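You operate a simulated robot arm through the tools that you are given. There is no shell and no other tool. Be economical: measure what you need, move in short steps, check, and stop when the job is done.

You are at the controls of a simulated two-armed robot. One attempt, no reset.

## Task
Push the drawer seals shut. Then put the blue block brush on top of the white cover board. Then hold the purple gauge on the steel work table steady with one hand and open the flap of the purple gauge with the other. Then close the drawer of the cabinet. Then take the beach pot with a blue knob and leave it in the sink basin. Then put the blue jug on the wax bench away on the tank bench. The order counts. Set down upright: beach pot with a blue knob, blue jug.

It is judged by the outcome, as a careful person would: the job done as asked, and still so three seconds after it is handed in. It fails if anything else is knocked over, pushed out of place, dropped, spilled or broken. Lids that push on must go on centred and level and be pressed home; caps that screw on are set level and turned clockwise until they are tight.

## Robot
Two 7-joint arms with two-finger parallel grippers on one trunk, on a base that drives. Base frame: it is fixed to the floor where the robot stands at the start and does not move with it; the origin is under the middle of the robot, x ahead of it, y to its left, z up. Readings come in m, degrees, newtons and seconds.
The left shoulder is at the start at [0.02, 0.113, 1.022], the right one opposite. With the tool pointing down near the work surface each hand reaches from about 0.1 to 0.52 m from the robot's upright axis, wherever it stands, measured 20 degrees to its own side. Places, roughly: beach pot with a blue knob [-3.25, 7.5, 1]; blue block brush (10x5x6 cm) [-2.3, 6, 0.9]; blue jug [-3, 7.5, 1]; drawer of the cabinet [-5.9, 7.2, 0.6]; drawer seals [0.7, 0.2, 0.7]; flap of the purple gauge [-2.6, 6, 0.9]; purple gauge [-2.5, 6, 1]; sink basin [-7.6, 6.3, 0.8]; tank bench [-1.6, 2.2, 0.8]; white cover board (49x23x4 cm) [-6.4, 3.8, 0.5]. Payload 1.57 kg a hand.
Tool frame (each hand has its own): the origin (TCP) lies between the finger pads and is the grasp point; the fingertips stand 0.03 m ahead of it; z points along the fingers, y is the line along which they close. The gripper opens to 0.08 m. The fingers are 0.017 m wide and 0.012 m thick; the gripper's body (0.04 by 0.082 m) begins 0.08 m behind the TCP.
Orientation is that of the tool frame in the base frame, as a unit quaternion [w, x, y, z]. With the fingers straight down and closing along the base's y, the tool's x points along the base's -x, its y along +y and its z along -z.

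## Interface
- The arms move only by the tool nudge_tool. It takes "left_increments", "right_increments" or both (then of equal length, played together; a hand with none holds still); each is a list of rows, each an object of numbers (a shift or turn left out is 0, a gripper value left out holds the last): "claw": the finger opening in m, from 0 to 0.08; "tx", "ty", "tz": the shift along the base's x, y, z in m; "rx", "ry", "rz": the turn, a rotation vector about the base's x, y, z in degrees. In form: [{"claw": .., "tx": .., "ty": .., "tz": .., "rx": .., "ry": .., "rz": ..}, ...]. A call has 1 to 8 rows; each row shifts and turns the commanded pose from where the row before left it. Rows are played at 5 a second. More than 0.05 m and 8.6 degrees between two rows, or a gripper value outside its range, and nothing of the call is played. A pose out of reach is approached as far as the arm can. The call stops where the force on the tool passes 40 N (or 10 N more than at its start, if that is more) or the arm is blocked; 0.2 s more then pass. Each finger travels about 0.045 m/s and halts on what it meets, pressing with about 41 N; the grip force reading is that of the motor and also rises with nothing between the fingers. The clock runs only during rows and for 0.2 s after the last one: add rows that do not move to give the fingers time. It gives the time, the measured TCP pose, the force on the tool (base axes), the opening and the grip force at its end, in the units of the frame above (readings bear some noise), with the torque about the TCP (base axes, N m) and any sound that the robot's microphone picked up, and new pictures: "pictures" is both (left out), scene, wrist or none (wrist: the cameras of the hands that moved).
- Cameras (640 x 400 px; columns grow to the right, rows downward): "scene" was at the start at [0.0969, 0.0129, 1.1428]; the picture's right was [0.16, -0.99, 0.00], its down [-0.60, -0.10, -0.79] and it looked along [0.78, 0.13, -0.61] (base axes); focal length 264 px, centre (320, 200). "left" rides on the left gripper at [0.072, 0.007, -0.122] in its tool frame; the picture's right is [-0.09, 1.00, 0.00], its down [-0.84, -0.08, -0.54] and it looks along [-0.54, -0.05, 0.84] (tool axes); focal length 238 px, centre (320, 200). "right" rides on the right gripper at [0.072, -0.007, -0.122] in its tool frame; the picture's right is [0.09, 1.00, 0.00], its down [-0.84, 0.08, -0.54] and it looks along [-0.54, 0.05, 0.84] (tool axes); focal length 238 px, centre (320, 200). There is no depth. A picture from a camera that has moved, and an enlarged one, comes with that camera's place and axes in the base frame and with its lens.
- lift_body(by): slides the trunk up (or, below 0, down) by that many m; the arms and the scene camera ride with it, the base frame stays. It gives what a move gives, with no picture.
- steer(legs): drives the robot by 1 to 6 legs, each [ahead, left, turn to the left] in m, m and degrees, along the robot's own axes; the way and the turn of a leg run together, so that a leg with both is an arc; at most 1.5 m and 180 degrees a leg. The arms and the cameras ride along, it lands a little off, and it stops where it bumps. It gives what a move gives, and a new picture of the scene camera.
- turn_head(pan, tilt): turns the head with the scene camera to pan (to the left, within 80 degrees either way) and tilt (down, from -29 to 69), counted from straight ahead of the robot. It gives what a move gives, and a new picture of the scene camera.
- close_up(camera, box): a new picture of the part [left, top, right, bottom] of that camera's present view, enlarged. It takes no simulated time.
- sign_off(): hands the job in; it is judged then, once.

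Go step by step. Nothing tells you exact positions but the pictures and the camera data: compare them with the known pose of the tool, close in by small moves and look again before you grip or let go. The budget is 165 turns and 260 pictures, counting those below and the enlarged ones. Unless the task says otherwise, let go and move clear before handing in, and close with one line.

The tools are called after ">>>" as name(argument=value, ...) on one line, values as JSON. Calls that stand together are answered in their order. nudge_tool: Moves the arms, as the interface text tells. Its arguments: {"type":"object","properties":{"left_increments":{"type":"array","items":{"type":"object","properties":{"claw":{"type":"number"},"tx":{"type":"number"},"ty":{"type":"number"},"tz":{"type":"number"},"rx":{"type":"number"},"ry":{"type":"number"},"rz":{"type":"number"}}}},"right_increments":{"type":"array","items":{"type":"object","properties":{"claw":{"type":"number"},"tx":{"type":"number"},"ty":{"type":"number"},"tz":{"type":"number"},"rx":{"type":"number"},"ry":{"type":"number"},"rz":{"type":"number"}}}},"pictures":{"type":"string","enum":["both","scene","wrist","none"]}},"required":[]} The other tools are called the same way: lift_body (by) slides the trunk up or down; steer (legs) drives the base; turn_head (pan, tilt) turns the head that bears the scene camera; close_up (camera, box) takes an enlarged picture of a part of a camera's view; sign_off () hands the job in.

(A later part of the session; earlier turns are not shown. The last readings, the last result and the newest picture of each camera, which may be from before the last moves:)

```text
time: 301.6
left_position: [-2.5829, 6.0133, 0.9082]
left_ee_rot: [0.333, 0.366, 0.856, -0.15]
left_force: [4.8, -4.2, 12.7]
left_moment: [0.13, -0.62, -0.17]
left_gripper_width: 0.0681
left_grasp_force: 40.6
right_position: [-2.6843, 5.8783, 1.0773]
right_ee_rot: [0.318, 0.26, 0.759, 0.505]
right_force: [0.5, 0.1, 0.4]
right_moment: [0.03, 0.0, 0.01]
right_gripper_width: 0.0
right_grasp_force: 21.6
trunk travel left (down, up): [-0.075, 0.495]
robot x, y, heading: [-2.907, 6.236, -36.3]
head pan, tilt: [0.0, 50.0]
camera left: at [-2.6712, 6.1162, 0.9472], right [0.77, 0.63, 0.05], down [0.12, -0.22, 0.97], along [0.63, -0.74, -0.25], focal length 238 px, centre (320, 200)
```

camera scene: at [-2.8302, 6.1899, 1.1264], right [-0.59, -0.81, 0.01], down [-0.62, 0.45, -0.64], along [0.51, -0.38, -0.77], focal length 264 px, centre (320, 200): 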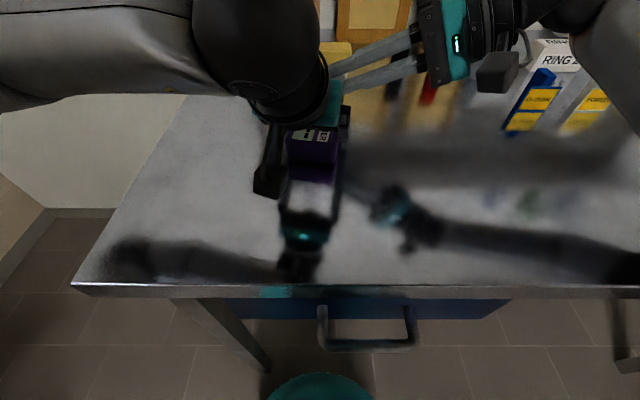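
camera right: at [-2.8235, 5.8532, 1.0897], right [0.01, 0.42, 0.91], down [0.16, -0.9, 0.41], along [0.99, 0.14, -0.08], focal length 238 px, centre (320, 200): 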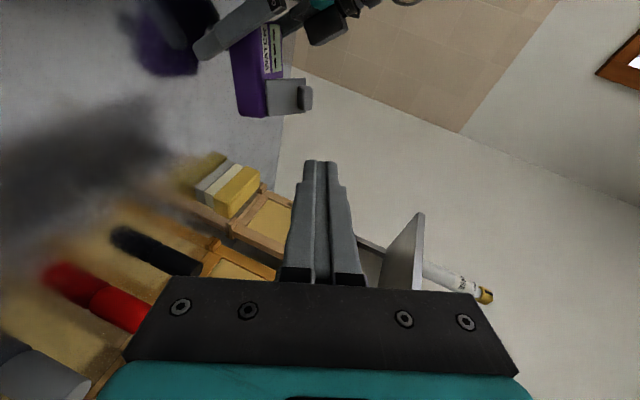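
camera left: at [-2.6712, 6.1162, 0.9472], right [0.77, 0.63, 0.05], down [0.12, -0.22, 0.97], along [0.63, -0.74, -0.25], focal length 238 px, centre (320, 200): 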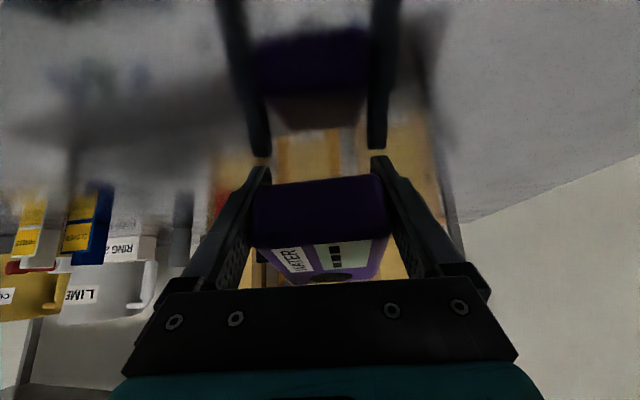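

The grip force is constant, so it can't slide gradually. The remaining drop is only about 1.5 cm and the flap already survived a bigger jolt, so I'll open and check.

>>> nudge_tool(left_increments=[{"claw": 0.07}, {"claw": 0.075}, {"claw": 0.08}, {}, {}], pictures="wrist")

```text
time: 302.8
left_position: [-2.5847, 6.0114, 0.9083]
left_ee_rot: [0.334, 0.368, 0.855, -0.151]
left_force: [-2.9, -10.0, 13.4]
left_moment: [-0.15, -0.47, -0.41]
left_gripper_width: 0.0715
left_grasp_force: 0.0
right_position: [-2.6848, 5.8779, 1.0774]
right_ee_rot: [0.318, 0.259, 0.759, 0.505]
right_force: [-1.1, -0.8, 0.9]
right_moment: [0.03, -0.01, -0.03]
right_gripper_width: 0.0001
right_grasp_force: 22.0
trunk travel left (down, up): [-0.075, 0.495]
robot x, y, heading: [-2.911, 6.2368, -35.9]
head pan, tilt: [0.0, 50.0]
camera left: at [-2.6724, 6.1156, 0.9472], right [0.77, 0.63, 0.05], down [0.12, -0.22, 0.97], along [0.62, -0.74, -0.25], focal length 238 px, centre (320, 200)
```

left: 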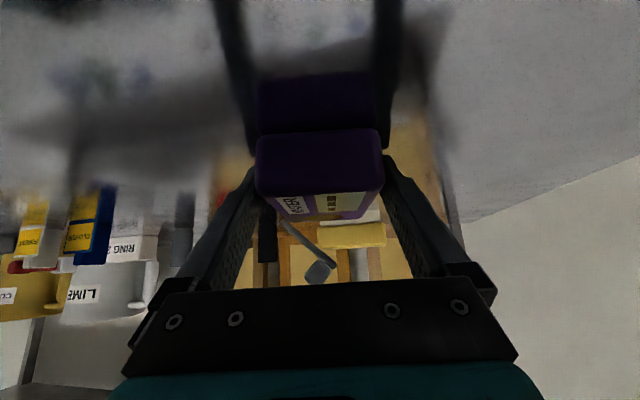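

The gauge is down on the table, but the flap is only about 45° open. I'll regrip with the left and use the right fingertips, vertical, to push the flap over from its inner side.

>>> nudge_tool(left_increments=[{"claw": 0.0}, {}, {}, {}, {}, {}, {}, {}], right_increments=[{"rx": -5.2, "ry": 6.45, "tz": 0.02}, {"rx": -5.2, "ry": 6.45, "tx": 0.02, "ty": 0.017}, {"rx": -5.2, "ry": 6.45, "tx": 0.022, "ty": 0.018}, {"rx": -5.2, "ry": 6.45, "tx": 0.022, "ty": 0.018}, {"rx": -5.2, "ry": 6.45, "tx": 0.022, "ty": 0.019}, {"rx": -5.2, "ry": 6.45, "tx": 0.022, "ty": 0.019}, {"rx": -5.2, "ry": 6.45, "tx": 0.022, "ty": 0.019}, {"rx": -5.2, "ry": 6.45, "tx": 0.022, "ty": 0.018}], pictures="wrist")

```text
time: 304.6
left_position: [-2.5828, 6.0125, 0.9079]
left_ee_rot: [0.335, 0.367, 0.855, -0.149]
left_force: [4.9, 3.7, 17.4]
left_moment: [0.42, -0.74, -0.16]
left_gripper_width: 0.0673
left_grasp_force: 41.0
right_position: [-2.5318, 6.0083, 1.097]
right_ee_rot: [0.032, 0.323, 0.945, 0.05]
right_force: [0.4, -0.4, 0.4]
right_moment: [0.02, 0.03, -0.02]
right_gripper_width: 0.0
right_grasp_force: 21.9
trunk travel left (down, up): [-0.075, 0.495]
robot x, y, heading: [-2.9072, 6.2422, -36.0]
head pan, tilt: [0.0, 50.0]
camera right: at [-2.6041, 6.0373, 1.2158], right [0.53, 0.84, 0.11], down [0.66, -0.49, 0.57], along [0.53, -0.23, -0.81], focal length 238 px, centre (320, 200)
camera left: at [-2.6714, 6.1169, 0.9471], right [0.77, 0.63, 0.05], down [0.12, -0.22, 0.97], along [0.63, -0.74, -0.25], focal length 238 px, centre (320, 200)
```

right: 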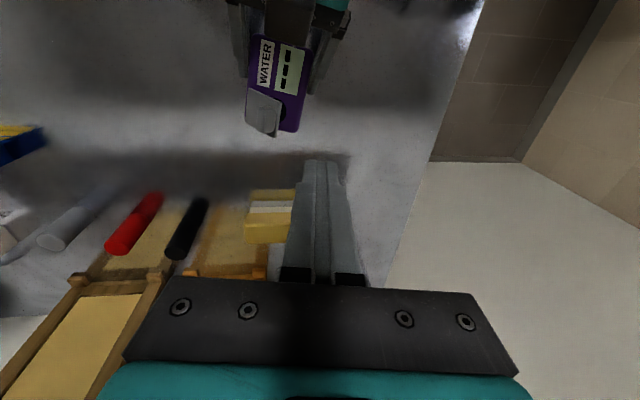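
left: 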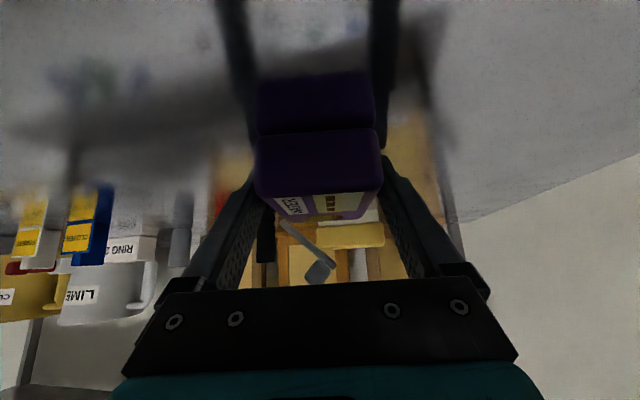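

From above the prism is half-exposed under the tilted flap. Lowering the right fingertips just left of the flap's free edge.

>>> nudge_tool(right_increments=[{"tx": 0.009, "ty": -0.009, "tz": -0.035}, {"tz": -0.035}, {"tz": -0.035}, {"tz": -0.03}, {}], pictures="wrist")

>>> close_up(camera="left", box=[220, 170, 420, 295])

```text
time: 305.8
left_position: [-2.583, 6.0134, 0.9087]
left_ee_rot: [0.334, 0.366, 0.856, -0.15]
left_force: [4.9, 3.2, 16.4]
left_moment: [0.43, -0.73, 0.11]
left_gripper_width: 0.0673
left_grasp_force: 41.0
right_position: [-2.523, 5.999, 0.9628]
right_ee_rot: [0.032, 0.323, 0.944, 0.052]
right_force: [0.1, -0.5, 0.3]
right_moment: [0.04, 0.02, 0.01]
right_gripper_width: 0.0
right_grasp_force: 20.7
trunk travel left (down, up): [-0.075, 0.495]
robot x, y, heading: [-2.9103, 6.2422, -36.0]
head pan, tilt: [0.0, 50.0]
camera right: at [-2.596, 6.0279, 1.0806], right [0.53, 0.84, 0.11], down [0.66, -0.49, 0.57], along [0.54, -0.23, -0.81], focal length 238 px, centre (320, 200)
```

right: 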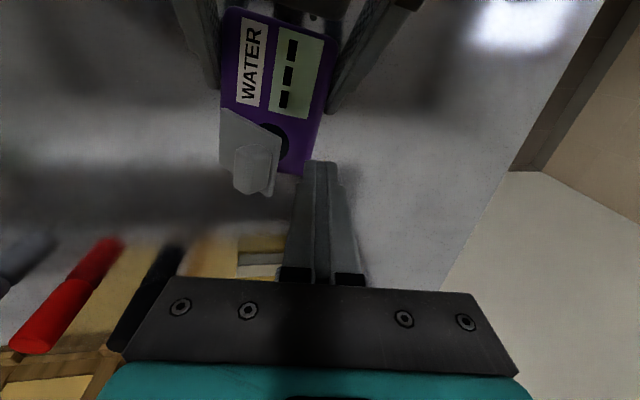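

```text
3.20 times, centred on (320, 232) of left
camera zoom: at [-2.6715, 6.1169, 0.9471], right [0.77, 0.63, 0.05], down [0.12, -0.22, 0.97], along [0.63, -0.74, -0.25], focal length 763 px, centre (320, 96)
```

zoom: 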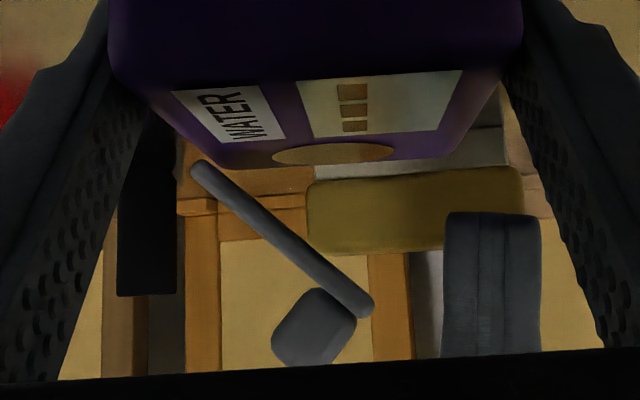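

Clear end-on view: the flap is at ≈40° and my finger is on its inner side. Pushing right to swing it over.

>>> nudge_tool(right_increments=[{"tx": -0.007, "ty": -0.0065}, {"tx": -0.007, "ty": -0.0065}, {"tx": -0.007, "ty": -0.0065}, {"tx": -0.007, "ty": -0.0065}, {"tx": -0.007, "ty": -0.0065}, {"tx": -0.007, "ty": -0.0065}, {"tx": -0.007, "ty": -0.0065}, {}], pictures="none")

>>> close_up(camera="left", box=[220, 170, 420, 295])

```text
time: 307.6
left_position: [-2.5855, 6.0122, 0.9083]
left_ee_rot: [0.333, 0.37, 0.854, -0.153]
left_force: [-8.0, -8.5, 17.3]
left_moment: [0.68, -1.16, -0.77]
left_gripper_width: 0.0678
left_grasp_force: 41.4
right_position: [-2.571, 5.9548, 0.963]
right_ee_rot: [0.034, 0.321, 0.945, 0.054]
right_force: [12.6, 13.7, -0.5]
right_moment: [0.46, -0.37, -0.09]
right_gripper_width: 0.0
right_grasp_force: 21.5
trunk travel left (down, up): [-0.075, 0.495]
robot x, y, heading: [-2.9087, 6.2371, -35.9]
head pan, tilt: [0.0, 50.0]
```

```text
3.20 times, centred on (320, 232) of left
camera zoom: at [-2.6725, 6.117, 0.9472], right [0.78, 0.63, 0.05], down [0.12, -0.22, 0.97], along [0.62, -0.75, -0.25], focal length 763 px, centre (320, 96)
```

zoom: 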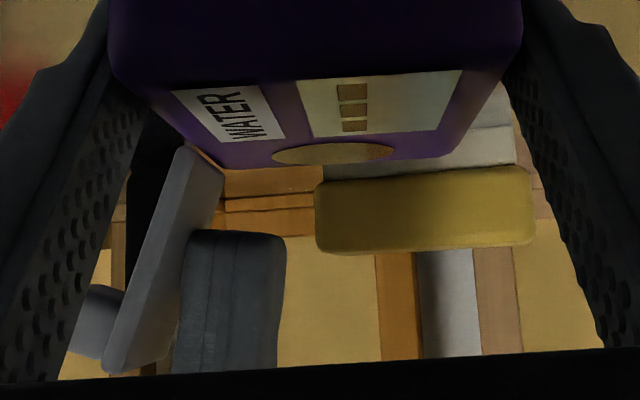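

The flap is now about 110° open, evidently at its stop. Backing the finger off and raising it, then checking.

>>> nudge_tool(right_increments=[{"tx": 0.009, "ty": 0.008}, {"tx": 0.01, "ty": 0.009}, {"tz": 0.04}, {"tz": 0.045}, {"tx": -0.01, "ty": -0.03, "tz": 0.03}, {"tx": -0.03, "ty": -0.03}], pictures="none")

>>> close_up(camera="left", box=[220, 170, 420, 295])

```text
time: 309.0
left_position: [-2.5843, 6.012, 0.9089]
left_ee_rot: [0.332, 0.366, 0.856, -0.15]
left_force: [-4.3, -2.2, 16.6]
left_moment: [0.19, -0.57, 0.17]
left_gripper_width: 0.0679
left_grasp_force: 41.1
right_position: [-2.5931, 5.9087, 1.0794]
right_ee_rot: [0.032, 0.323, 0.944, 0.051]
right_force: [-0.5, 1.1, 0.8]
right_moment: [-0.03, 0.01, -0.02]
right_gripper_width: 0.0001
right_grasp_force: 21.3
trunk travel left (down, up): [-0.075, 0.495]
robot x, y, heading: [-2.9082, 6.2385, -36.0]
head pan, tilt: [0.0, 50.0]
```

```text
3.20 times, centred on (320, 232) of left
camera zoom: at [-2.6721, 6.1168, 0.9473], right [0.77, 0.64, 0.05], down [0.12, -0.22, 0.97], along [0.63, -0.74, -0.25], focal length 763 px, centre (320, 96)
```

zoom: 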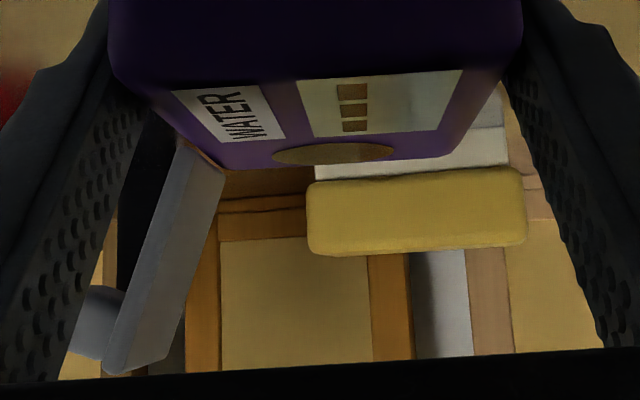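

The flap stays open. Releasing the gauge and withdrawing the left hand.

>>> nudge_tool(left_increments=[{"claw": 0.08}, {}, {}, {"tz": 0.004}, {"tx": -0.0117, "ty": 0.011, "tz": 0.02}, {"tx": -0.0117, "ty": 0.011, "tz": 0.021}, {"tx": -0.0117, "ty": 0.011, "tz": 0.03}, {"tx": 0.01, "ty": 0.02, "tz": 0.03}], pictures="both")

```text
time: 310.8
left_position: [-2.6085, 6.0672, 1.0115]
left_ee_rot: [0.332, 0.367, 0.856, -0.149]
left_force: [-0.3, 0.3, -0.3]
left_moment: [0.01, -0.04, -0.01]
left_gripper_width: 0.08
left_grasp_force: 0.1
right_position: [-2.5929, 5.9099, 1.078]
right_ee_rot: [0.032, 0.323, 0.945, 0.051]
right_force: [0.4, 0.8, 0.1]
right_moment: [0.0, 0.02, -0.01]
right_gripper_width: 0.0
right_grasp_force: 21.1
trunk travel left (down, up): [-0.075, 0.495]
robot x, y, heading: [-2.9095, 6.2373, -35.8]
head pan, tilt: [0.0, 50.0]
camera scene: at [-2.8358, 6.1873, 1.1249], right [-0.59, -0.81, 0.0], down [-0.62, 0.45, -0.64], along [0.52, -0.38, -0.77], focal length 264 px, centre (320, 200)
camera left: at [-2.6964, 6.1706, 1.0513], right [0.77, 0.63, 0.05], down [0.12, -0.23, 0.97], along [0.62, -0.74, -0.25], focal length 238 px, centre (320, 200)
```

scene: 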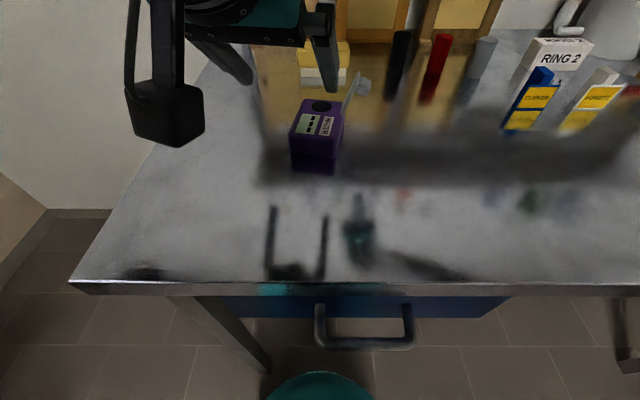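
left: 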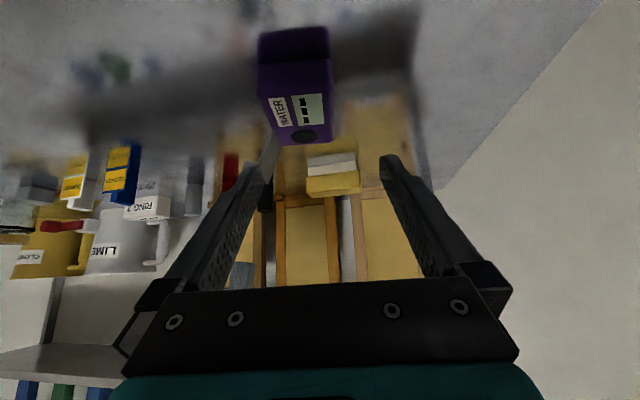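

Gauge done: the flap is open and the gauge upright. Next is the cabinet drawer, whose front faces me at heading 145° from around A≈8.8, N≈2.5. Driving there.

>>> steer(legs=[[-0.4, 0, 0], [-0.85, -0.65, 0], [0, 0, 180], [0.75, 0, 0]])

>>> turn_head(pan=0, tilt=35)

```text
time: 329.4
left_position: [-5.2138, 7.0396, 1.0126]
left_ee_rot: [-0.148, 0.858, -0.363, -0.332]
left_force: [-0.4, 0.6, -0.3]
left_moment: [-0.01, 0.03, 0.0]
left_gripper_width: 0.08
left_grasp_force: 0.2
right_position: [-5.2327, 7.1957, 1.078]
right_ee_rot: [0.051, 0.946, -0.317, -0.032]
right_force: [-0.1, 0.4, 0.7]
right_moment: [0.01, 0.05, 0.0]
right_gripper_width: 0.0001
right_grasp_force: 21.2
trunk travel left (down, up): [-0.075, 0.495]
robot x, y, heading: [-4.9137, 6.8739, 144.8]
head pan, tilt: [0.0, 50.0]
camera scene: at [-4.9837, 6.9197, 1.1248], right [0.58, 0.82, 0.0], down [0.63, -0.44, -0.64], along [-0.52, 0.37, -0.77], focal length 264 px, centre (320, 200)
```

scene: 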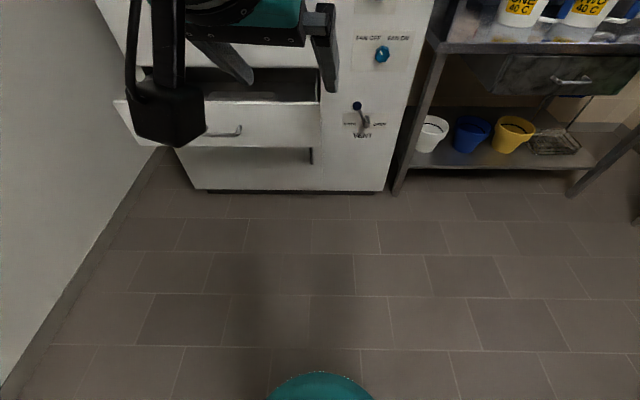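

```text
time: 330.2
left_position: [-5.2156, 7.0399, 1.012]
left_ee_rot: [-0.148, 0.858, -0.362, -0.332]
left_force: [0.6, 0.7, -0.6]
left_moment: [-0.02, -0.02, 0.01]
left_gripper_width: 0.0799
left_grasp_force: 0.1
right_position: [-5.2329, 7.1959, 1.0772]
right_ee_rot: [0.052, 0.946, -0.317, -0.032]
right_force: [0.0, 0.3, -0.8]
right_moment: [0.02, -0.02, 0.03]
right_gripper_width: 0.0
right_grasp_force: 21.7
trunk travel left (down, up): [-0.075, 0.495]
robot x, y, heading: [-4.9135, 6.8678, 144.8]
head pan, tilt: [0.0, 35.0]
camera scene: at [-4.9926, 6.926, 1.1465], right [0.58, 0.82, 0.0], down [0.47, -0.33, -0.82], along [-0.67, 0.47, -0.57], focal length 264 px, centre (320, 200)
```

scene: 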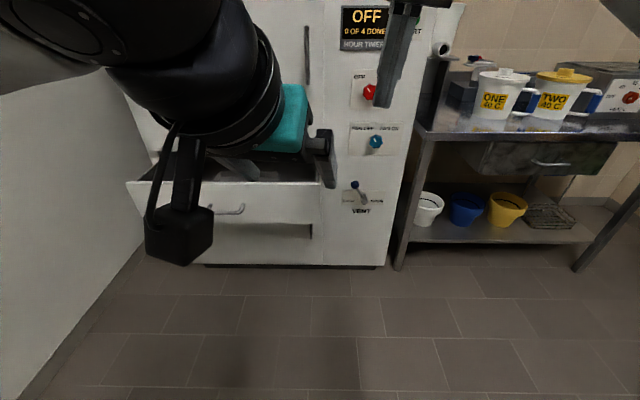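

The drawer front spans N 2.14–2.80, z 0.53–0.70, at A≈8.8. I'll lower the left hand (closed) to drawer height.

>>> lift_body(by=-0.07)

>>> nudge_tool(left_increments=[{"tx": -0.023, "ty": -0.033, "claw": 0.0}, {"tx": -0.023, "ty": -0.033, "tz": -0.02}, {"tz": -0.048}, {"tz": -0.048}, {"tz": -0.048}, {"tz": -0.048}, {"tz": -0.048}, {"tz": -0.048}], pictures="scene")

```text
time: 331.3
left_position: [-5.2158, 7.039, 0.9413]
left_ee_rot: [-0.148, 0.858, -0.363, -0.333]
left_force: [-0.2, -0.1, -0.4]
left_moment: [-0.01, -0.03, 0.01]
left_gripper_width: 0.0798
left_grasp_force: 0.0
right_position: [-5.2327, 7.1955, 1.0085]
right_ee_rot: [0.052, 0.946, -0.318, -0.033]
right_force: [0.3, -0.2, 0.1]
right_moment: [-0.02, -0.01, -0.01]
right_gripper_width: 0.0001
right_grasp_force: 20.8
trunk travel left (down, up): [-0.005, 0.565]
robot x, y, heading: [-4.9109, 6.8707, 144.7]
head pan, tilt: [0.0, 35.0]
```

```text
time: 333.1
left_position: [-5.2956, 6.9981, 0.6489]
left_ee_rot: [-0.146, 0.859, -0.362, -0.33]
left_force: [0.0, 0.8, -0.6]
left_moment: [0.03, 0.01, 0.0]
left_gripper_width: 0.0
left_grasp_force: 21.2
left hand out of reach, approached as far as the arm can: row 2, 3, 4, 5, 8
right_position: [-5.2332, 7.1967, 1.0061]
right_ee_rot: [0.051, 0.946, -0.317, -0.033]
right_force: [0.1, 0.4, -0.5]
right_moment: [0.0, -0.02, 0.02]
right_gripper_width: 0.0002
right_grasp_force: 20.9
trunk travel left (down, up): [-0.005, 0.565]
robot x, y, heading: [-4.9166, 6.8717, 144.6]
head pan, tilt: [0.0, 35.0]
camera scene: at [-4.9928, 6.9262, 1.0766], right [0.58, 0.82, 0.0], down [0.47, -0.33, -0.82], along [-0.67, 0.47, -0.57], focal length 264 px, centre (320, 200)
```

scene: 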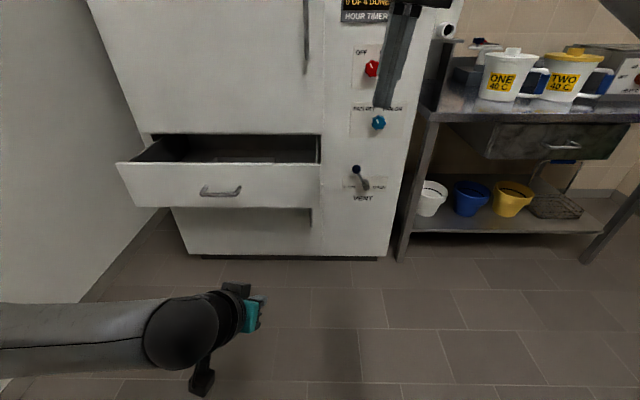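

Hand is at drawer height. Driving forward with a slight left shift to begin pushing.

>>> steer(legs=[[0.4, 0.1, 0], [0.15, 0, 0]])

```text
time: 336.4
left_position: [-5.7557, 7.2042, 0.6501]
left_ee_rot: [-0.146, 0.859, -0.363, -0.329]
left_force: [0.4, -1.0, 0.9]
left_moment: [0.0, -0.01, 0.01]
left_gripper_width: 0.0
left_grasp_force: 21.3
right_position: [-5.6855, 7.3983, 1.0087]
right_ee_rot: [0.051, 0.95, -0.307, -0.021]
right_force: [6.7, -2.2, -1.1]
right_moment: [0.16, 0.48, 0.13]
right_gripper_width: 0.0001
right_grasp_force: 21.5
trunk travel left (down, up): [-0.005, 0.565]
robot x, y, heading: [-5.3756, 7.0771, 144.5]
head pan, tilt: [0.0, 35.0]
stopped in leg 2: the force on the tool passed its limit at 110 N (the readings are from after the stop); the commanded pose is now the measured one
camera scene: at [-5.4529, 7.1309, 1.0767], right [0.58, 0.81, 0.0], down [0.47, -0.33, -0.82], along [-0.67, 0.47, -0.57], focal length 264 px, centre (320, 200)
```

scene: 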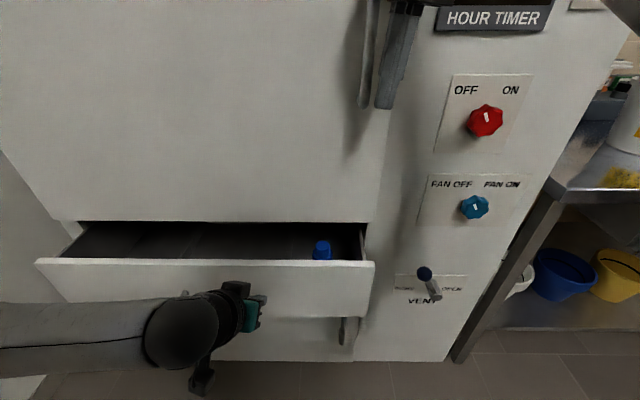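

My right hand bumped the cabinet's upper face. I'll back up a little, pull the right hand in close, then continue.

>>> steer(legs=[[-0.1, 0, 0]])

>>> nudge_tool(right_increments=[{"tx": 0.033, "ty": -0.023}, {"tx": 0.033, "ty": -0.023}, {"tx": 0.033, "ty": -0.023}, {"tx": 0.033, "ty": -0.023}, {"tx": 0.033, "ty": -0.023}, {"tx": 0.025, "ty": 0.0}], pictures="scene")

```text
time: 337.5
left_position: [-5.6756, 7.1487, 0.6481]
left_ee_rot: [-0.147, 0.859, -0.363, -0.33]
left_force: [0.0, -0.3, -0.1]
left_moment: [0.02, 0.01, 0.01]
left_gripper_width: 0.0001
left_grasp_force: 21.6
right_position: [-5.6075, 7.3413, 1.008]
right_ee_rot: [0.05, 0.95, -0.306, -0.02]
right_force: [1.7, -0.1, -0.4]
right_moment: [0.0, 0.03, 0.02]
right_gripper_width: 0.0001
right_grasp_force: 21.7
trunk travel left (down, up): [-0.005, 0.565]
robot x, y, heading: [-5.2952, 7.0198, 144.5]
head pan, tilt: [0.0, 35.0]
camera scene: at [-5.3736, 7.0742, 1.0766], right [0.58, 0.82, 0.0], down [0.47, -0.33, -0.82], along [-0.67, 0.47, -0.57], focal length 264 px, centre (320, 200)
```

scene: 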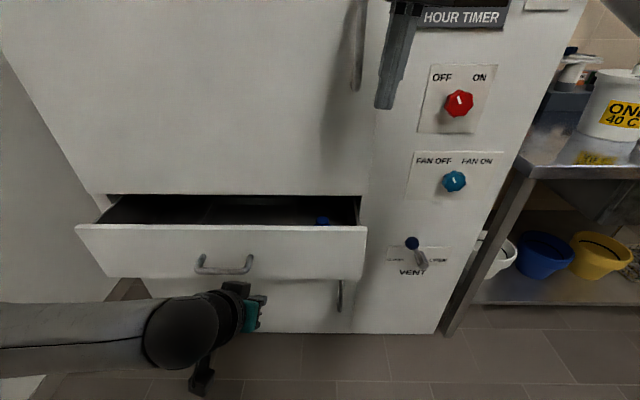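

```text
time: 338.9
left_position: [-5.6757, 7.1471, 0.6495]
left_ee_rot: [-0.147, 0.859, -0.364, -0.329]
left_force: [0.1, -0.4, -0.3]
left_moment: [0.02, 0.0, -0.01]
left_gripper_width: 0.0
left_grasp_force: 21.0
right_position: [-5.417, 7.2279, 1.0077]
right_ee_rot: [0.051, 0.95, -0.307, -0.02]
right_force: [-0.7, 0.5, 0.4]
right_moment: [0.0, 0.0, 0.02]
right_gripper_width: 0.0001
right_grasp_force: 21.1
trunk travel left (down, up): [-0.005, 0.565]
robot x, y, heading: [-5.2931, 7.0201, 144.9]
head pan, tilt: [0.0, 35.0]
camera scene: at [-5.3736, 7.0741, 1.0766], right [0.58, 0.82, 0.0], down [0.47, -0.33, -0.82], along [-0.67, 0.47, -0.57], focal length 264 px, centre (320, 200)
```

scene: 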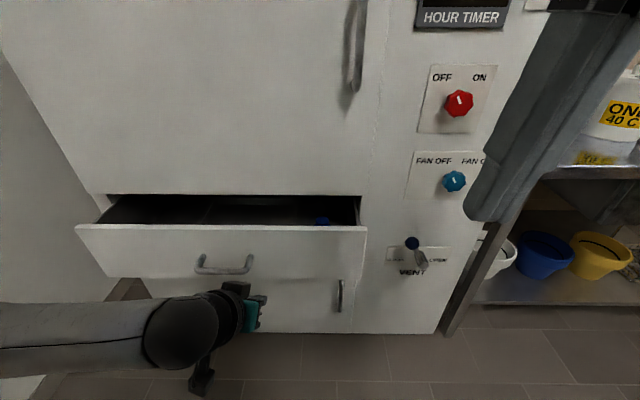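

Now the drawer is about 0.10 m ahead of the fingertips and 0.12 m open. Driving forward to push.

>>> steer(legs=[[0.2, 0, 0]])

```text
time: 340.5
left_position: [-5.8386, 7.2633, 0.6494]
left_ee_rot: [-0.147, 0.859, -0.363, -0.33]
left_force: [-0.8, -0.9, 0.4]
left_moment: [-0.01, 0.01, 0.03]
left_gripper_width: 0.0001
left_grasp_force: 21.8
right_position: [-5.5806, 7.3427, 1.0085]
right_ee_rot: [0.051, 0.95, -0.307, -0.02]
right_force: [0.1, 0.4, 0.4]
right_moment: [-0.01, 0.03, -0.02]
right_gripper_width: 0.0
right_grasp_force: 21.6
trunk travel left (down, up): [-0.005, 0.565]
robot x, y, heading: [-5.4593, 7.1326, 144.4]
head pan, tilt: [0.0, 35.0]
camera scene: at [-5.536, 7.1897, 1.0766], right [0.58, 0.81, 0.0], down [0.47, -0.33, -0.82], along [-0.67, 0.47, -0.57], focal length 264 px, centre (320, 200)
```

scene: 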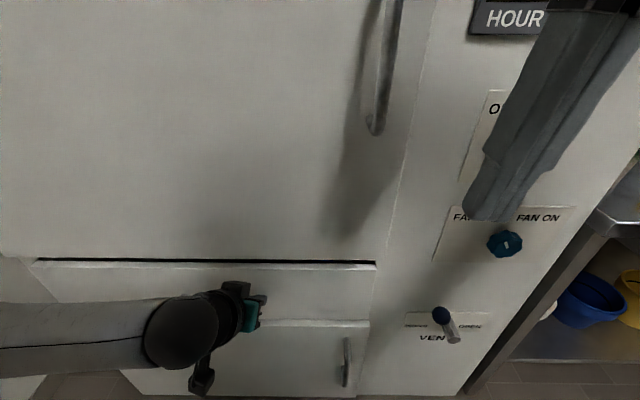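

Nearly shut. Finishing with the arm until it stops firmly.

>>> nudge_tool(left_increments=[{"tx": -0.0123, "ty": 0.0087}, {"tx": -0.0123, "ty": 0.0087}, {"tx": -0.0123, "ty": 0.0087}, {"tx": -0.0123, "ty": 0.0087}, {"tx": -0.0123, "ty": 0.0087}], pictures="scene")

```text
time: 340.9
left_position: [-5.8452, 7.2669, 0.6491]
left_ee_rot: [-0.147, 0.86, -0.364, -0.325]
left_force: [11.1, -11.6, 13.1]
left_moment: [-0.05, 0.16, 0.16]
left_gripper_width: 0.0
left_grasp_force: 21.0
right_position: [-5.5781, 7.3409, 1.0083]
right_ee_rot: [0.05, 0.951, -0.306, -0.021]
right_force: [0.0, 0.2, -0.4]
right_moment: [0.01, 0.01, 0.0]
right_gripper_width: 0.0
right_grasp_force: 20.9
trunk travel left (down, up): [-0.005, 0.565]
robot x, y, heading: [-5.4587, 7.1298, 144.5]
head pan, tilt: [0.0, 35.0]
stopped in row 2 (left hand): the force on the tool passed its limit at 51 N (the readings are from after the stop); the commanded pose is now the measured one
camera scene: at [-5.5345, 7.188, 1.0769], right [0.58, 0.82, 0.0], down [0.47, -0.33, -0.82], along [-0.67, 0.47, -0.57], focal length 264 px, centre (320, 200)
```

scene: 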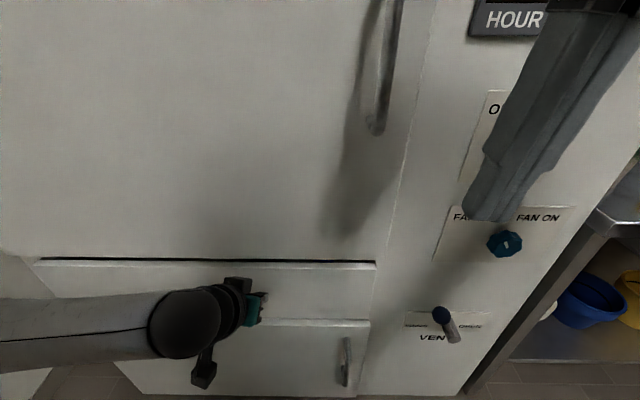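

A firm stop. I'll back away and check flushness.

>>> steer(legs=[[-0.35, 0, 0]])

>>> close_up(camera="scene", box=[60, 80, 380, 280])

```text
time: 343.2
left_position: [-5.5563, 7.0627, 0.6489]
left_ee_rot: [-0.145, 0.861, -0.364, -0.324]
left_force: [0.7, -0.1, -0.5]
left_moment: [0.0, -0.01, -0.05]
left_gripper_width: 0.0002
left_grasp_force: 20.6
right_position: [-5.2918, 7.1378, 1.0093]
right_ee_rot: [0.05, 0.95, -0.307, -0.02]
right_force: [-0.3, 0.5, -0.7]
right_moment: [0.04, -0.01, -0.01]
right_gripper_width: 0.0
right_grasp_force: 21.2
trunk travel left (down, up): [-0.005, 0.565]
robot x, y, heading: [-5.1704, 6.9288, 144.7]
head pan, tilt: [0.0, 35.0]
camera scene: at [-5.2476, 6.9847, 1.0766], right [0.58, 0.82, 0.0], down [0.47, -0.33, -0.82], along [-0.67, 0.47, -0.57], focal length 264 px, centre (320, 200)
```

scene: 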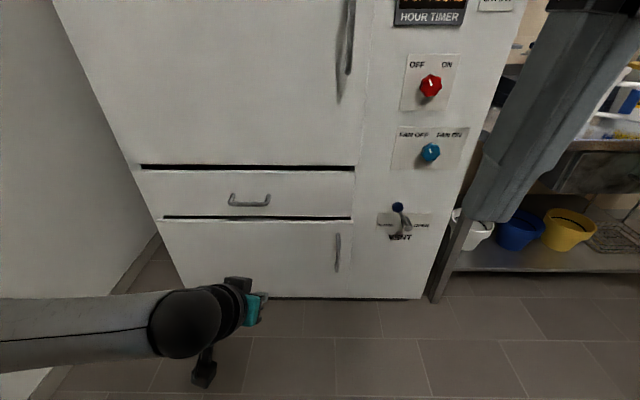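

```text
2.00 times, centred on (220, 180) of scene
camera zoom: at [-5.2476, 6.9847, 1.0766], right [0.58, 0.82, 0.0], down [0.47, -0.33, -0.82], along [-0.67, 0.47, -0.57], focal length 528 px, centre (520, 240)
```

zoom: 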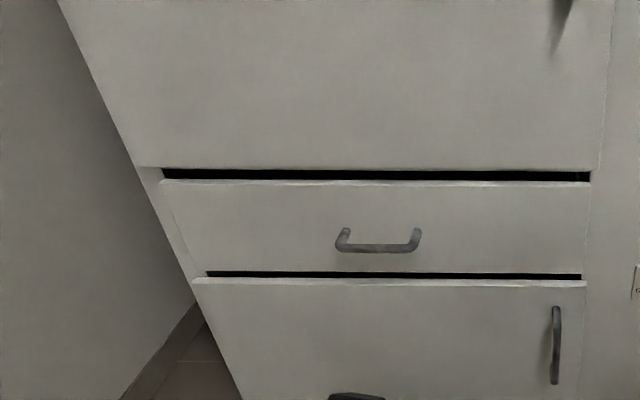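

The drawer is closed flush. Next is the pot on the wax bench: raise the hands, drive over and look.

>>> nudge_tool(left_increments=[{"tz": 0.05}, {"tz": 0.05}, {"tz": 0.05}, {"tz": 0.05}, {"tz": 0.05}], pictures="none")

>>> lift_body(by=0.07)

>>> steer(legs=[[-1.2, 0, 0], [0, 0, -89.7], [0.55, 0, 0]])

>>> turn_head(pan=0, tilt=20)

```text
time: 344.4
left_position: [-5.5567, 7.0637, 0.8969]
left_ee_rot: [-0.146, 0.861, -0.364, -0.323]
left_force: [0.7, -0.2, 0.1]
left_moment: [0.0, -0.02, -0.03]
left_gripper_width: 0.0
left_grasp_force: 21.8
right_position: [-5.2925, 7.1377, 1.0083]
right_ee_rot: [0.051, 0.95, -0.307, -0.02]
right_force: [0.3, 0.9, 0.7]
right_moment: [-0.02, 0.01, -0.01]
right_gripper_width: 0.0
right_grasp_force: 21.6
trunk travel left (down, up): [-0.005, 0.565]
robot x, y, heading: [-5.1677, 6.9232, 144.8]
head pan, tilt: [0.0, 35.0]
```

```text
time: 345.5
left_position: [-5.5574, 7.0629, 0.9668]
left_ee_rot: [-0.146, 0.86, -0.365, -0.324]
left_force: [-0.3, 0.2, -0.5]
left_moment: [-0.05, 0.01, -0.01]
left_gripper_width: 0.0
left_grasp_force: 21.2
right_position: [-5.2914, 7.1372, 1.0781]
right_ee_rot: [0.051, 0.95, -0.307, -0.02]
right_force: [-0.3, 1.0, 0.4]
right_moment: [0.02, 0.0, 0.01]
right_gripper_width: 0.0001
right_grasp_force: 21.4
trunk travel left (down, up): [-0.075, 0.495]
robot x, y, heading: [-5.1677, 6.9289, 144.8]
head pan, tilt: [0.0, 35.0]
```

```text
time: 358.1
left_position: [-3.737, 7.0625, 0.9663]
left_ee_rot: [0.333, -0.346, 0.868, 0.124]
left_force: [0.4, -0.3, 0.2]
left_moment: [-0.04, -0.01, 0.01]
left_gripper_width: 0.0
left_grasp_force: 21.4
right_position: [-3.6664, 6.7956, 1.0777]
right_ee_rot: [-0.021, -0.45, 0.891, 0.05]
right_force: [-0.6, 0.1, -0.1]
right_moment: [-0.01, 0.0, 0.0]
right_gripper_width: 0.0001
right_grasp_force: 21.6
trunk travel left (down, up): [-0.075, 0.495]
robot x, y, heading: [-3.8806, 6.6757, 53.8]
head pan, tilt: [0.0, 35.0]
camera scene: at [-3.8171, 6.7544, 1.1466], right [0.81, -0.59, 0.0], down [-0.34, -0.46, -0.82], along [0.48, 0.66, -0.57], focal length 264 px, centre (320, 200)
```

scene: 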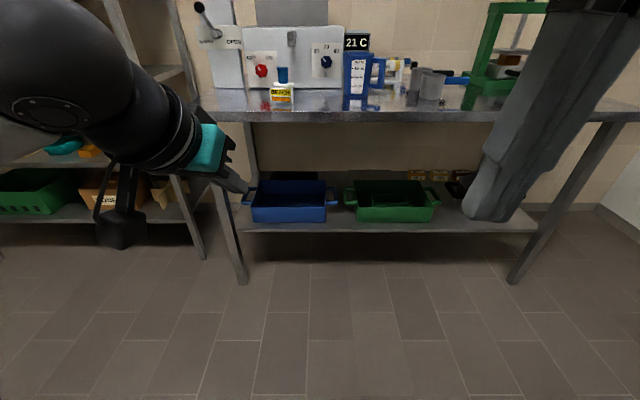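

```text
time: 358.9
left_position: [-3.7371, 7.063, 0.9663]
left_ee_rot: [0.333, -0.345, 0.869, 0.124]
left_force: [-0.1, -0.1, 0.5]
left_moment: [-0.02, 0.04, -0.02]
left_gripper_width: 0.0
left_grasp_force: 21.8
right_position: [-3.6654, 6.7956, 1.0782]
right_ee_rot: [-0.021, -0.45, 0.892, 0.05]
right_force: [-0.2, -0.3, 0.1]
right_moment: [-0.01, 0.03, 0.02]
right_gripper_width: 0.0
right_grasp_force: 21.2
trunk travel left (down, up): [-0.075, 0.495]
robot x, y, heading: [-3.8762, 6.6767, 53.8]
head pan, tilt: [0.0, 20.0]
camera scene: at [-3.8142, 6.7583, 1.1704], right [0.81, -0.59, 0.0], down [-0.2, -0.28, -0.94], along [0.55, 0.76, -0.34], focal length 264 px, centre (320, 200)
```

scene: 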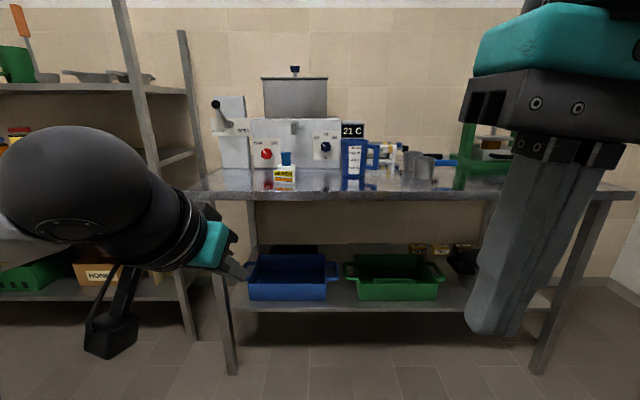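

>>> close_up(camera="scene", box=[210, 80, 530, 200])

```text
2.00 times, centred on (370, 140) of scene
camera zoom: at [-3.8142, 6.7583, 1.1704], right [0.81, -0.59, 0.0], down [-0.2, -0.28, -0.94], along [0.55, 0.76, -0.34], focal length 528 px, centre (220, 320)
```

zoom: 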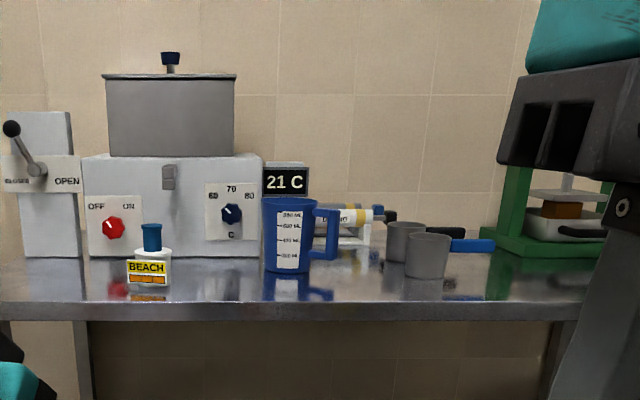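

The "BEACH" pot with its blue knob is at ≈(-3.31, 7.69) on the bench, and the blue jug is right of it. I'll pick the pot by its knob with the right (vertical) hand; moving closer.

>>> steer(legs=[[0.4, 0.22, 1.2], [0.25, 0, 0]])

>>> turn_head(pan=-10, tilt=40)

```text
time: 363.1
left_position: [-3.5524, 7.7221, 0.9667]
left_ee_rot: [0.331, -0.355, 0.865, 0.127]
left_force: [-0.6, 0.1, -0.1]
left_moment: [0.0, -0.02, -0.03]
left_gripper_width: 0.0001
left_grasp_force: 21.1
right_position: [-3.4751, 7.4575, 1.0788]
right_ee_rot: [-0.022, -0.46, 0.886, 0.05]
right_force: [-0.1, -0.6, -0.1]
right_moment: [0.0, -0.01, 0.03]
right_gripper_width: 0.0
right_grasp_force: 20.9
trunk travel left (down, up): [-0.075, 0.495]
robot x, y, heading: [-3.6795, 7.3334, 55.4]
head pan, tilt: [0.0, 20.0]
camera scene: at [-3.622, 7.4169, 1.1704], right [0.82, -0.57, 0.0], down [-0.2, -0.28, -0.94], along [0.54, 0.77, -0.34], focal length 264 px, centre (320, 200)
```

scene: 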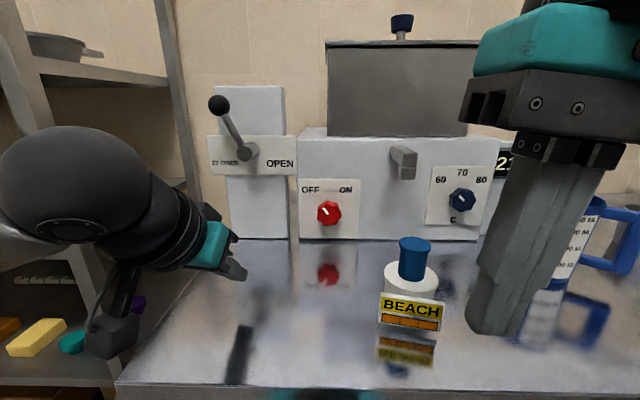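

```text
time: 363.9
left_position: [-3.5522, 7.7223, 0.9683]
left_ee_rot: [0.331, -0.355, 0.865, 0.127]
left_force: [-0.3, 0.6, 0.1]
left_moment: [-0.01, 0.01, 0.03]
left_gripper_width: 0.0
left_grasp_force: 21.1
right_position: [-3.4752, 7.4575, 1.0776]
right_ee_rot: [-0.022, -0.46, 0.886, 0.049]
right_force: [-0.5, -0.1, 0.2]
right_moment: [-0.01, -0.05, -0.01]
right_gripper_width: 0.0
right_grasp_force: 21.0
trunk travel left (down, up): [-0.075, 0.495]
robot x, y, heading: [-3.6835, 7.3302, 55.3]
head pan, tilt: [-10.0, 40.0]
camera scene: at [-3.6153, 7.4006, 1.1391], right [0.71, -0.7, 0.0], down [-0.45, -0.46, -0.77], along [0.54, 0.54, -0.64], focal length 264 px, centre (320, 200)
```

scene: 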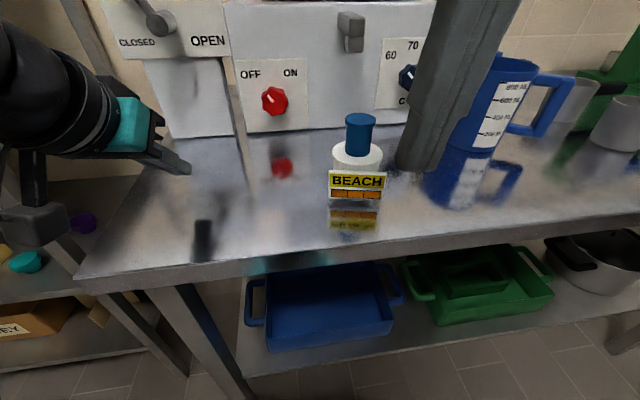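

The knob is centred at ≈(-3.325, 7.603), z 0.935–0.995. Moving the right hand above it, open and straightened vertical.

>>> nudge_tool(right_increments=[{"claw": 0.08, "rx": -3.86, "ry": -4.85}, {"tx": 0.03, "ty": 0.029}, {"tx": 0.03, "ty": 0.029}, {"tx": 0.03, "ty": 0.029}, {"tx": 0.03, "ty": 0.029}, {"tx": 0.03, "ty": 0.029}, {}], pictures="both")

```text
time: 365.5
left_position: [-3.5521, 7.723, 0.9674]
left_ee_rot: [0.332, -0.355, 0.865, 0.127]
left_force: [-0.2, 1.3, -0.6]
left_moment: [-0.02, 0.01, 0.03]
left_gripper_width: 0.0
left_grasp_force: 21.4
right_position: [-3.3243, 7.6039, 1.0783]
right_ee_rot: [0.0, -0.461, 0.888, 0.001]
right_force: [-0.6, 0.8, 0.0]
right_moment: [-0.01, 0.06, 0.01]
right_gripper_width: 0.0799
right_grasp_force: 0.1
trunk travel left (down, up): [-0.075, 0.495]
robot x, y, heading: [-3.6785, 7.334, 55.5]
head pan, tilt: [-10.0, 40.0]
camera scene: at [-3.6153, 7.4006, 1.139], right [0.71, -0.7, 0.0], down [-0.45, -0.46, -0.77], along [0.54, 0.54, -0.64], focal length 264 px, centre (320, 200)
camera right: at [-3.3609, 7.5406, 1.1998], right [-0.87, 0.5, 0.0], down [0.42, 0.73, 0.54], along [0.27, 0.47, -0.84], focal length 238 px, centre (320, 200)
```

scene: 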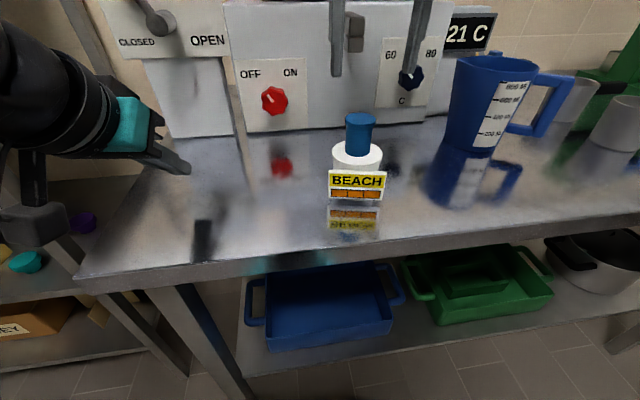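
right: 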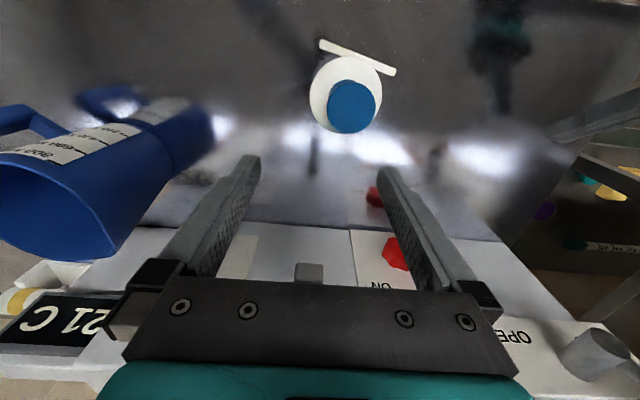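

Triangulated with the wrist view: the knob is really at (-3.363, 7.586), top ≈1.01, so this bench is at 0.90. Correcting and descending.

>>> nudge_tool(right_increments=[{"tx": -0.039, "ty": -0.018}, {"tz": -0.025}, {}], pictures="wrist")

```text
time: 366.3
left_position: [-3.5517, 7.7228, 0.9678]
left_ee_rot: [0.332, -0.356, 0.864, 0.129]
left_force: [-1.1, 0.0, 0.3]
left_moment: [0.03, 0.04, -0.04]
left_gripper_width: 0.0001
left_grasp_force: 21.0
right_position: [-3.3638, 7.5862, 1.0525]
right_ee_rot: [0.001, -0.46, 0.888, 0.0]
right_force: [0.1, 0.0, 0.0]
right_moment: [0.01, -0.01, 0.03]
right_gripper_width: 0.0803
right_grasp_force: 0.1
trunk travel left (down, up): [-0.075, 0.495]
robot x, y, heading: [-3.6776, 7.3331, 55.3]
head pan, tilt: [-10.0, 40.0]
camera right: at [-3.3996, 7.5224, 1.175], right [-0.87, 0.5, 0.0], down [0.42, 0.73, 0.54], along [0.27, 0.47, -0.84], focal length 238 px, centre (320, 200)
```

right: 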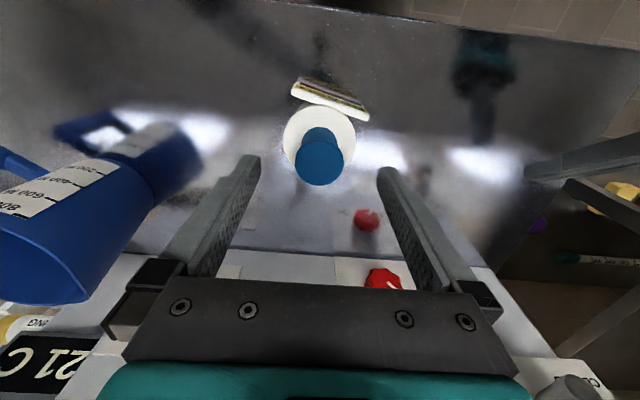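

Centred over the knob. Descending and gripping.

>>> nudge_tool(right_increments=[{"claw": 0.065, "tz": -0.02}, {"tz": -0.02}, {"tz": -0.017}, {}, {"claw": 0.0}, {}, {}, {}], pictures="both")

```text
time: 368.1
left_position: [-3.5518, 7.7225, 0.9673]
left_ee_rot: [0.331, -0.355, 0.865, 0.128]
left_force: [0.2, 0.2, 0.1]
left_moment: [0.01, -0.04, -0.03]
left_gripper_width: 0.0001
left_grasp_force: 21.7
right_position: [-3.3644, 7.5857, 0.9968]
right_ee_rot: [0.001, -0.46, 0.888, 0.0]
right_force: [0.2, -1.4, 0.7]
right_moment: [-0.03, -0.04, 0.0]
right_gripper_width: 0.0365
right_grasp_force: 34.9
trunk travel left (down, up): [-0.075, 0.495]
robot x, y, heading: [-3.6803, 7.3359, 55.1]
head pan, tilt: [-10.0, 40.0]
camera scene: at [-3.6153, 7.4005, 1.139], right [0.71, -0.7, 0.0], down [-0.45, -0.46, -0.77], along [0.54, 0.54, -0.64], focal length 264 px, centre (320, 200)
camera right: at [-3.3999, 7.5221, 1.1181], right [-0.87, 0.5, 0.0], down [0.42, 0.73, 0.54], along [0.27, 0.47, -0.84], focal length 238 px, centre (320, 200)
```

scene: 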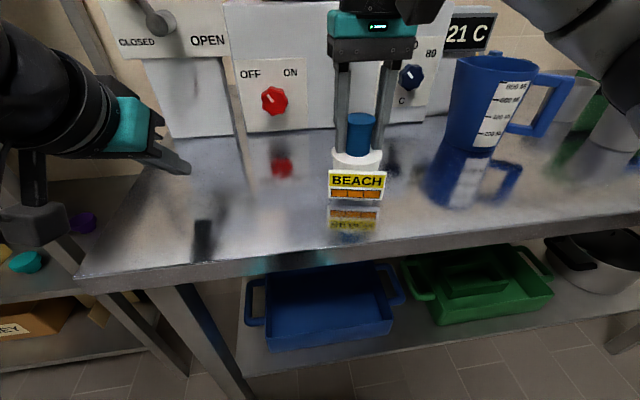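
right: 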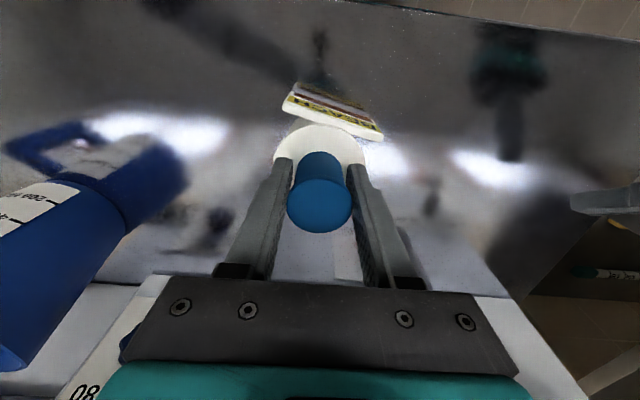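

The knob is gripped (3.65 cm). Lifting slowly.

>>> nudge_tool(right_increments=[{"tz": 0.01}, {"tz": 0.015}, {"tz": 0.02}, {"tz": 0.025}, {"tz": 0.025}, {}], pictures="scene")

```text
time: 369.5
left_position: [-3.5518, 7.7222, 0.9671]
left_ee_rot: [0.332, -0.355, 0.865, 0.128]
left_force: [-0.3, 0.3, 0.2]
left_moment: [-0.05, 0.04, -0.02]
left_gripper_width: 0.0001
left_grasp_force: 21.3
right_position: [-3.3648, 7.5852, 1.0908]
right_ee_rot: [-0.001, -0.462, 0.887, 0.0]
right_force: [-0.6, 0.8, -2.4]
right_moment: [0.0, -0.01, 0.0]
right_gripper_width: 0.0362
right_grasp_force: 41.1
trunk travel left (down, up): [-0.075, 0.495]
robot x, y, heading: [-3.6834, 7.3343, 55.1]
head pan, tilt: [-10.0, 40.0]
camera scene: at [-3.6153, 7.4006, 1.139], right [0.71, -0.7, 0.0], down [-0.45, -0.46, -0.77], along [0.54, 0.54, -0.64], focal length 264 px, centre (320, 200)
```

scene: 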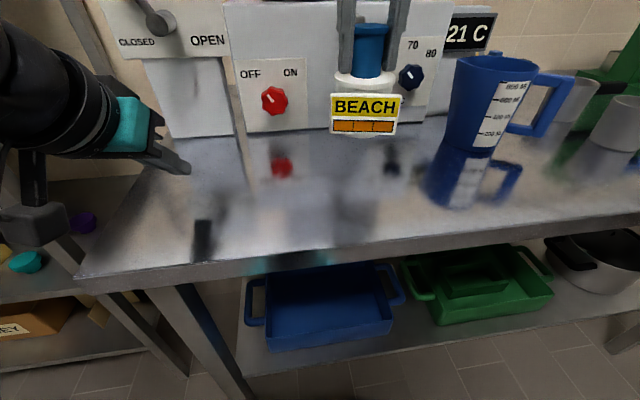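

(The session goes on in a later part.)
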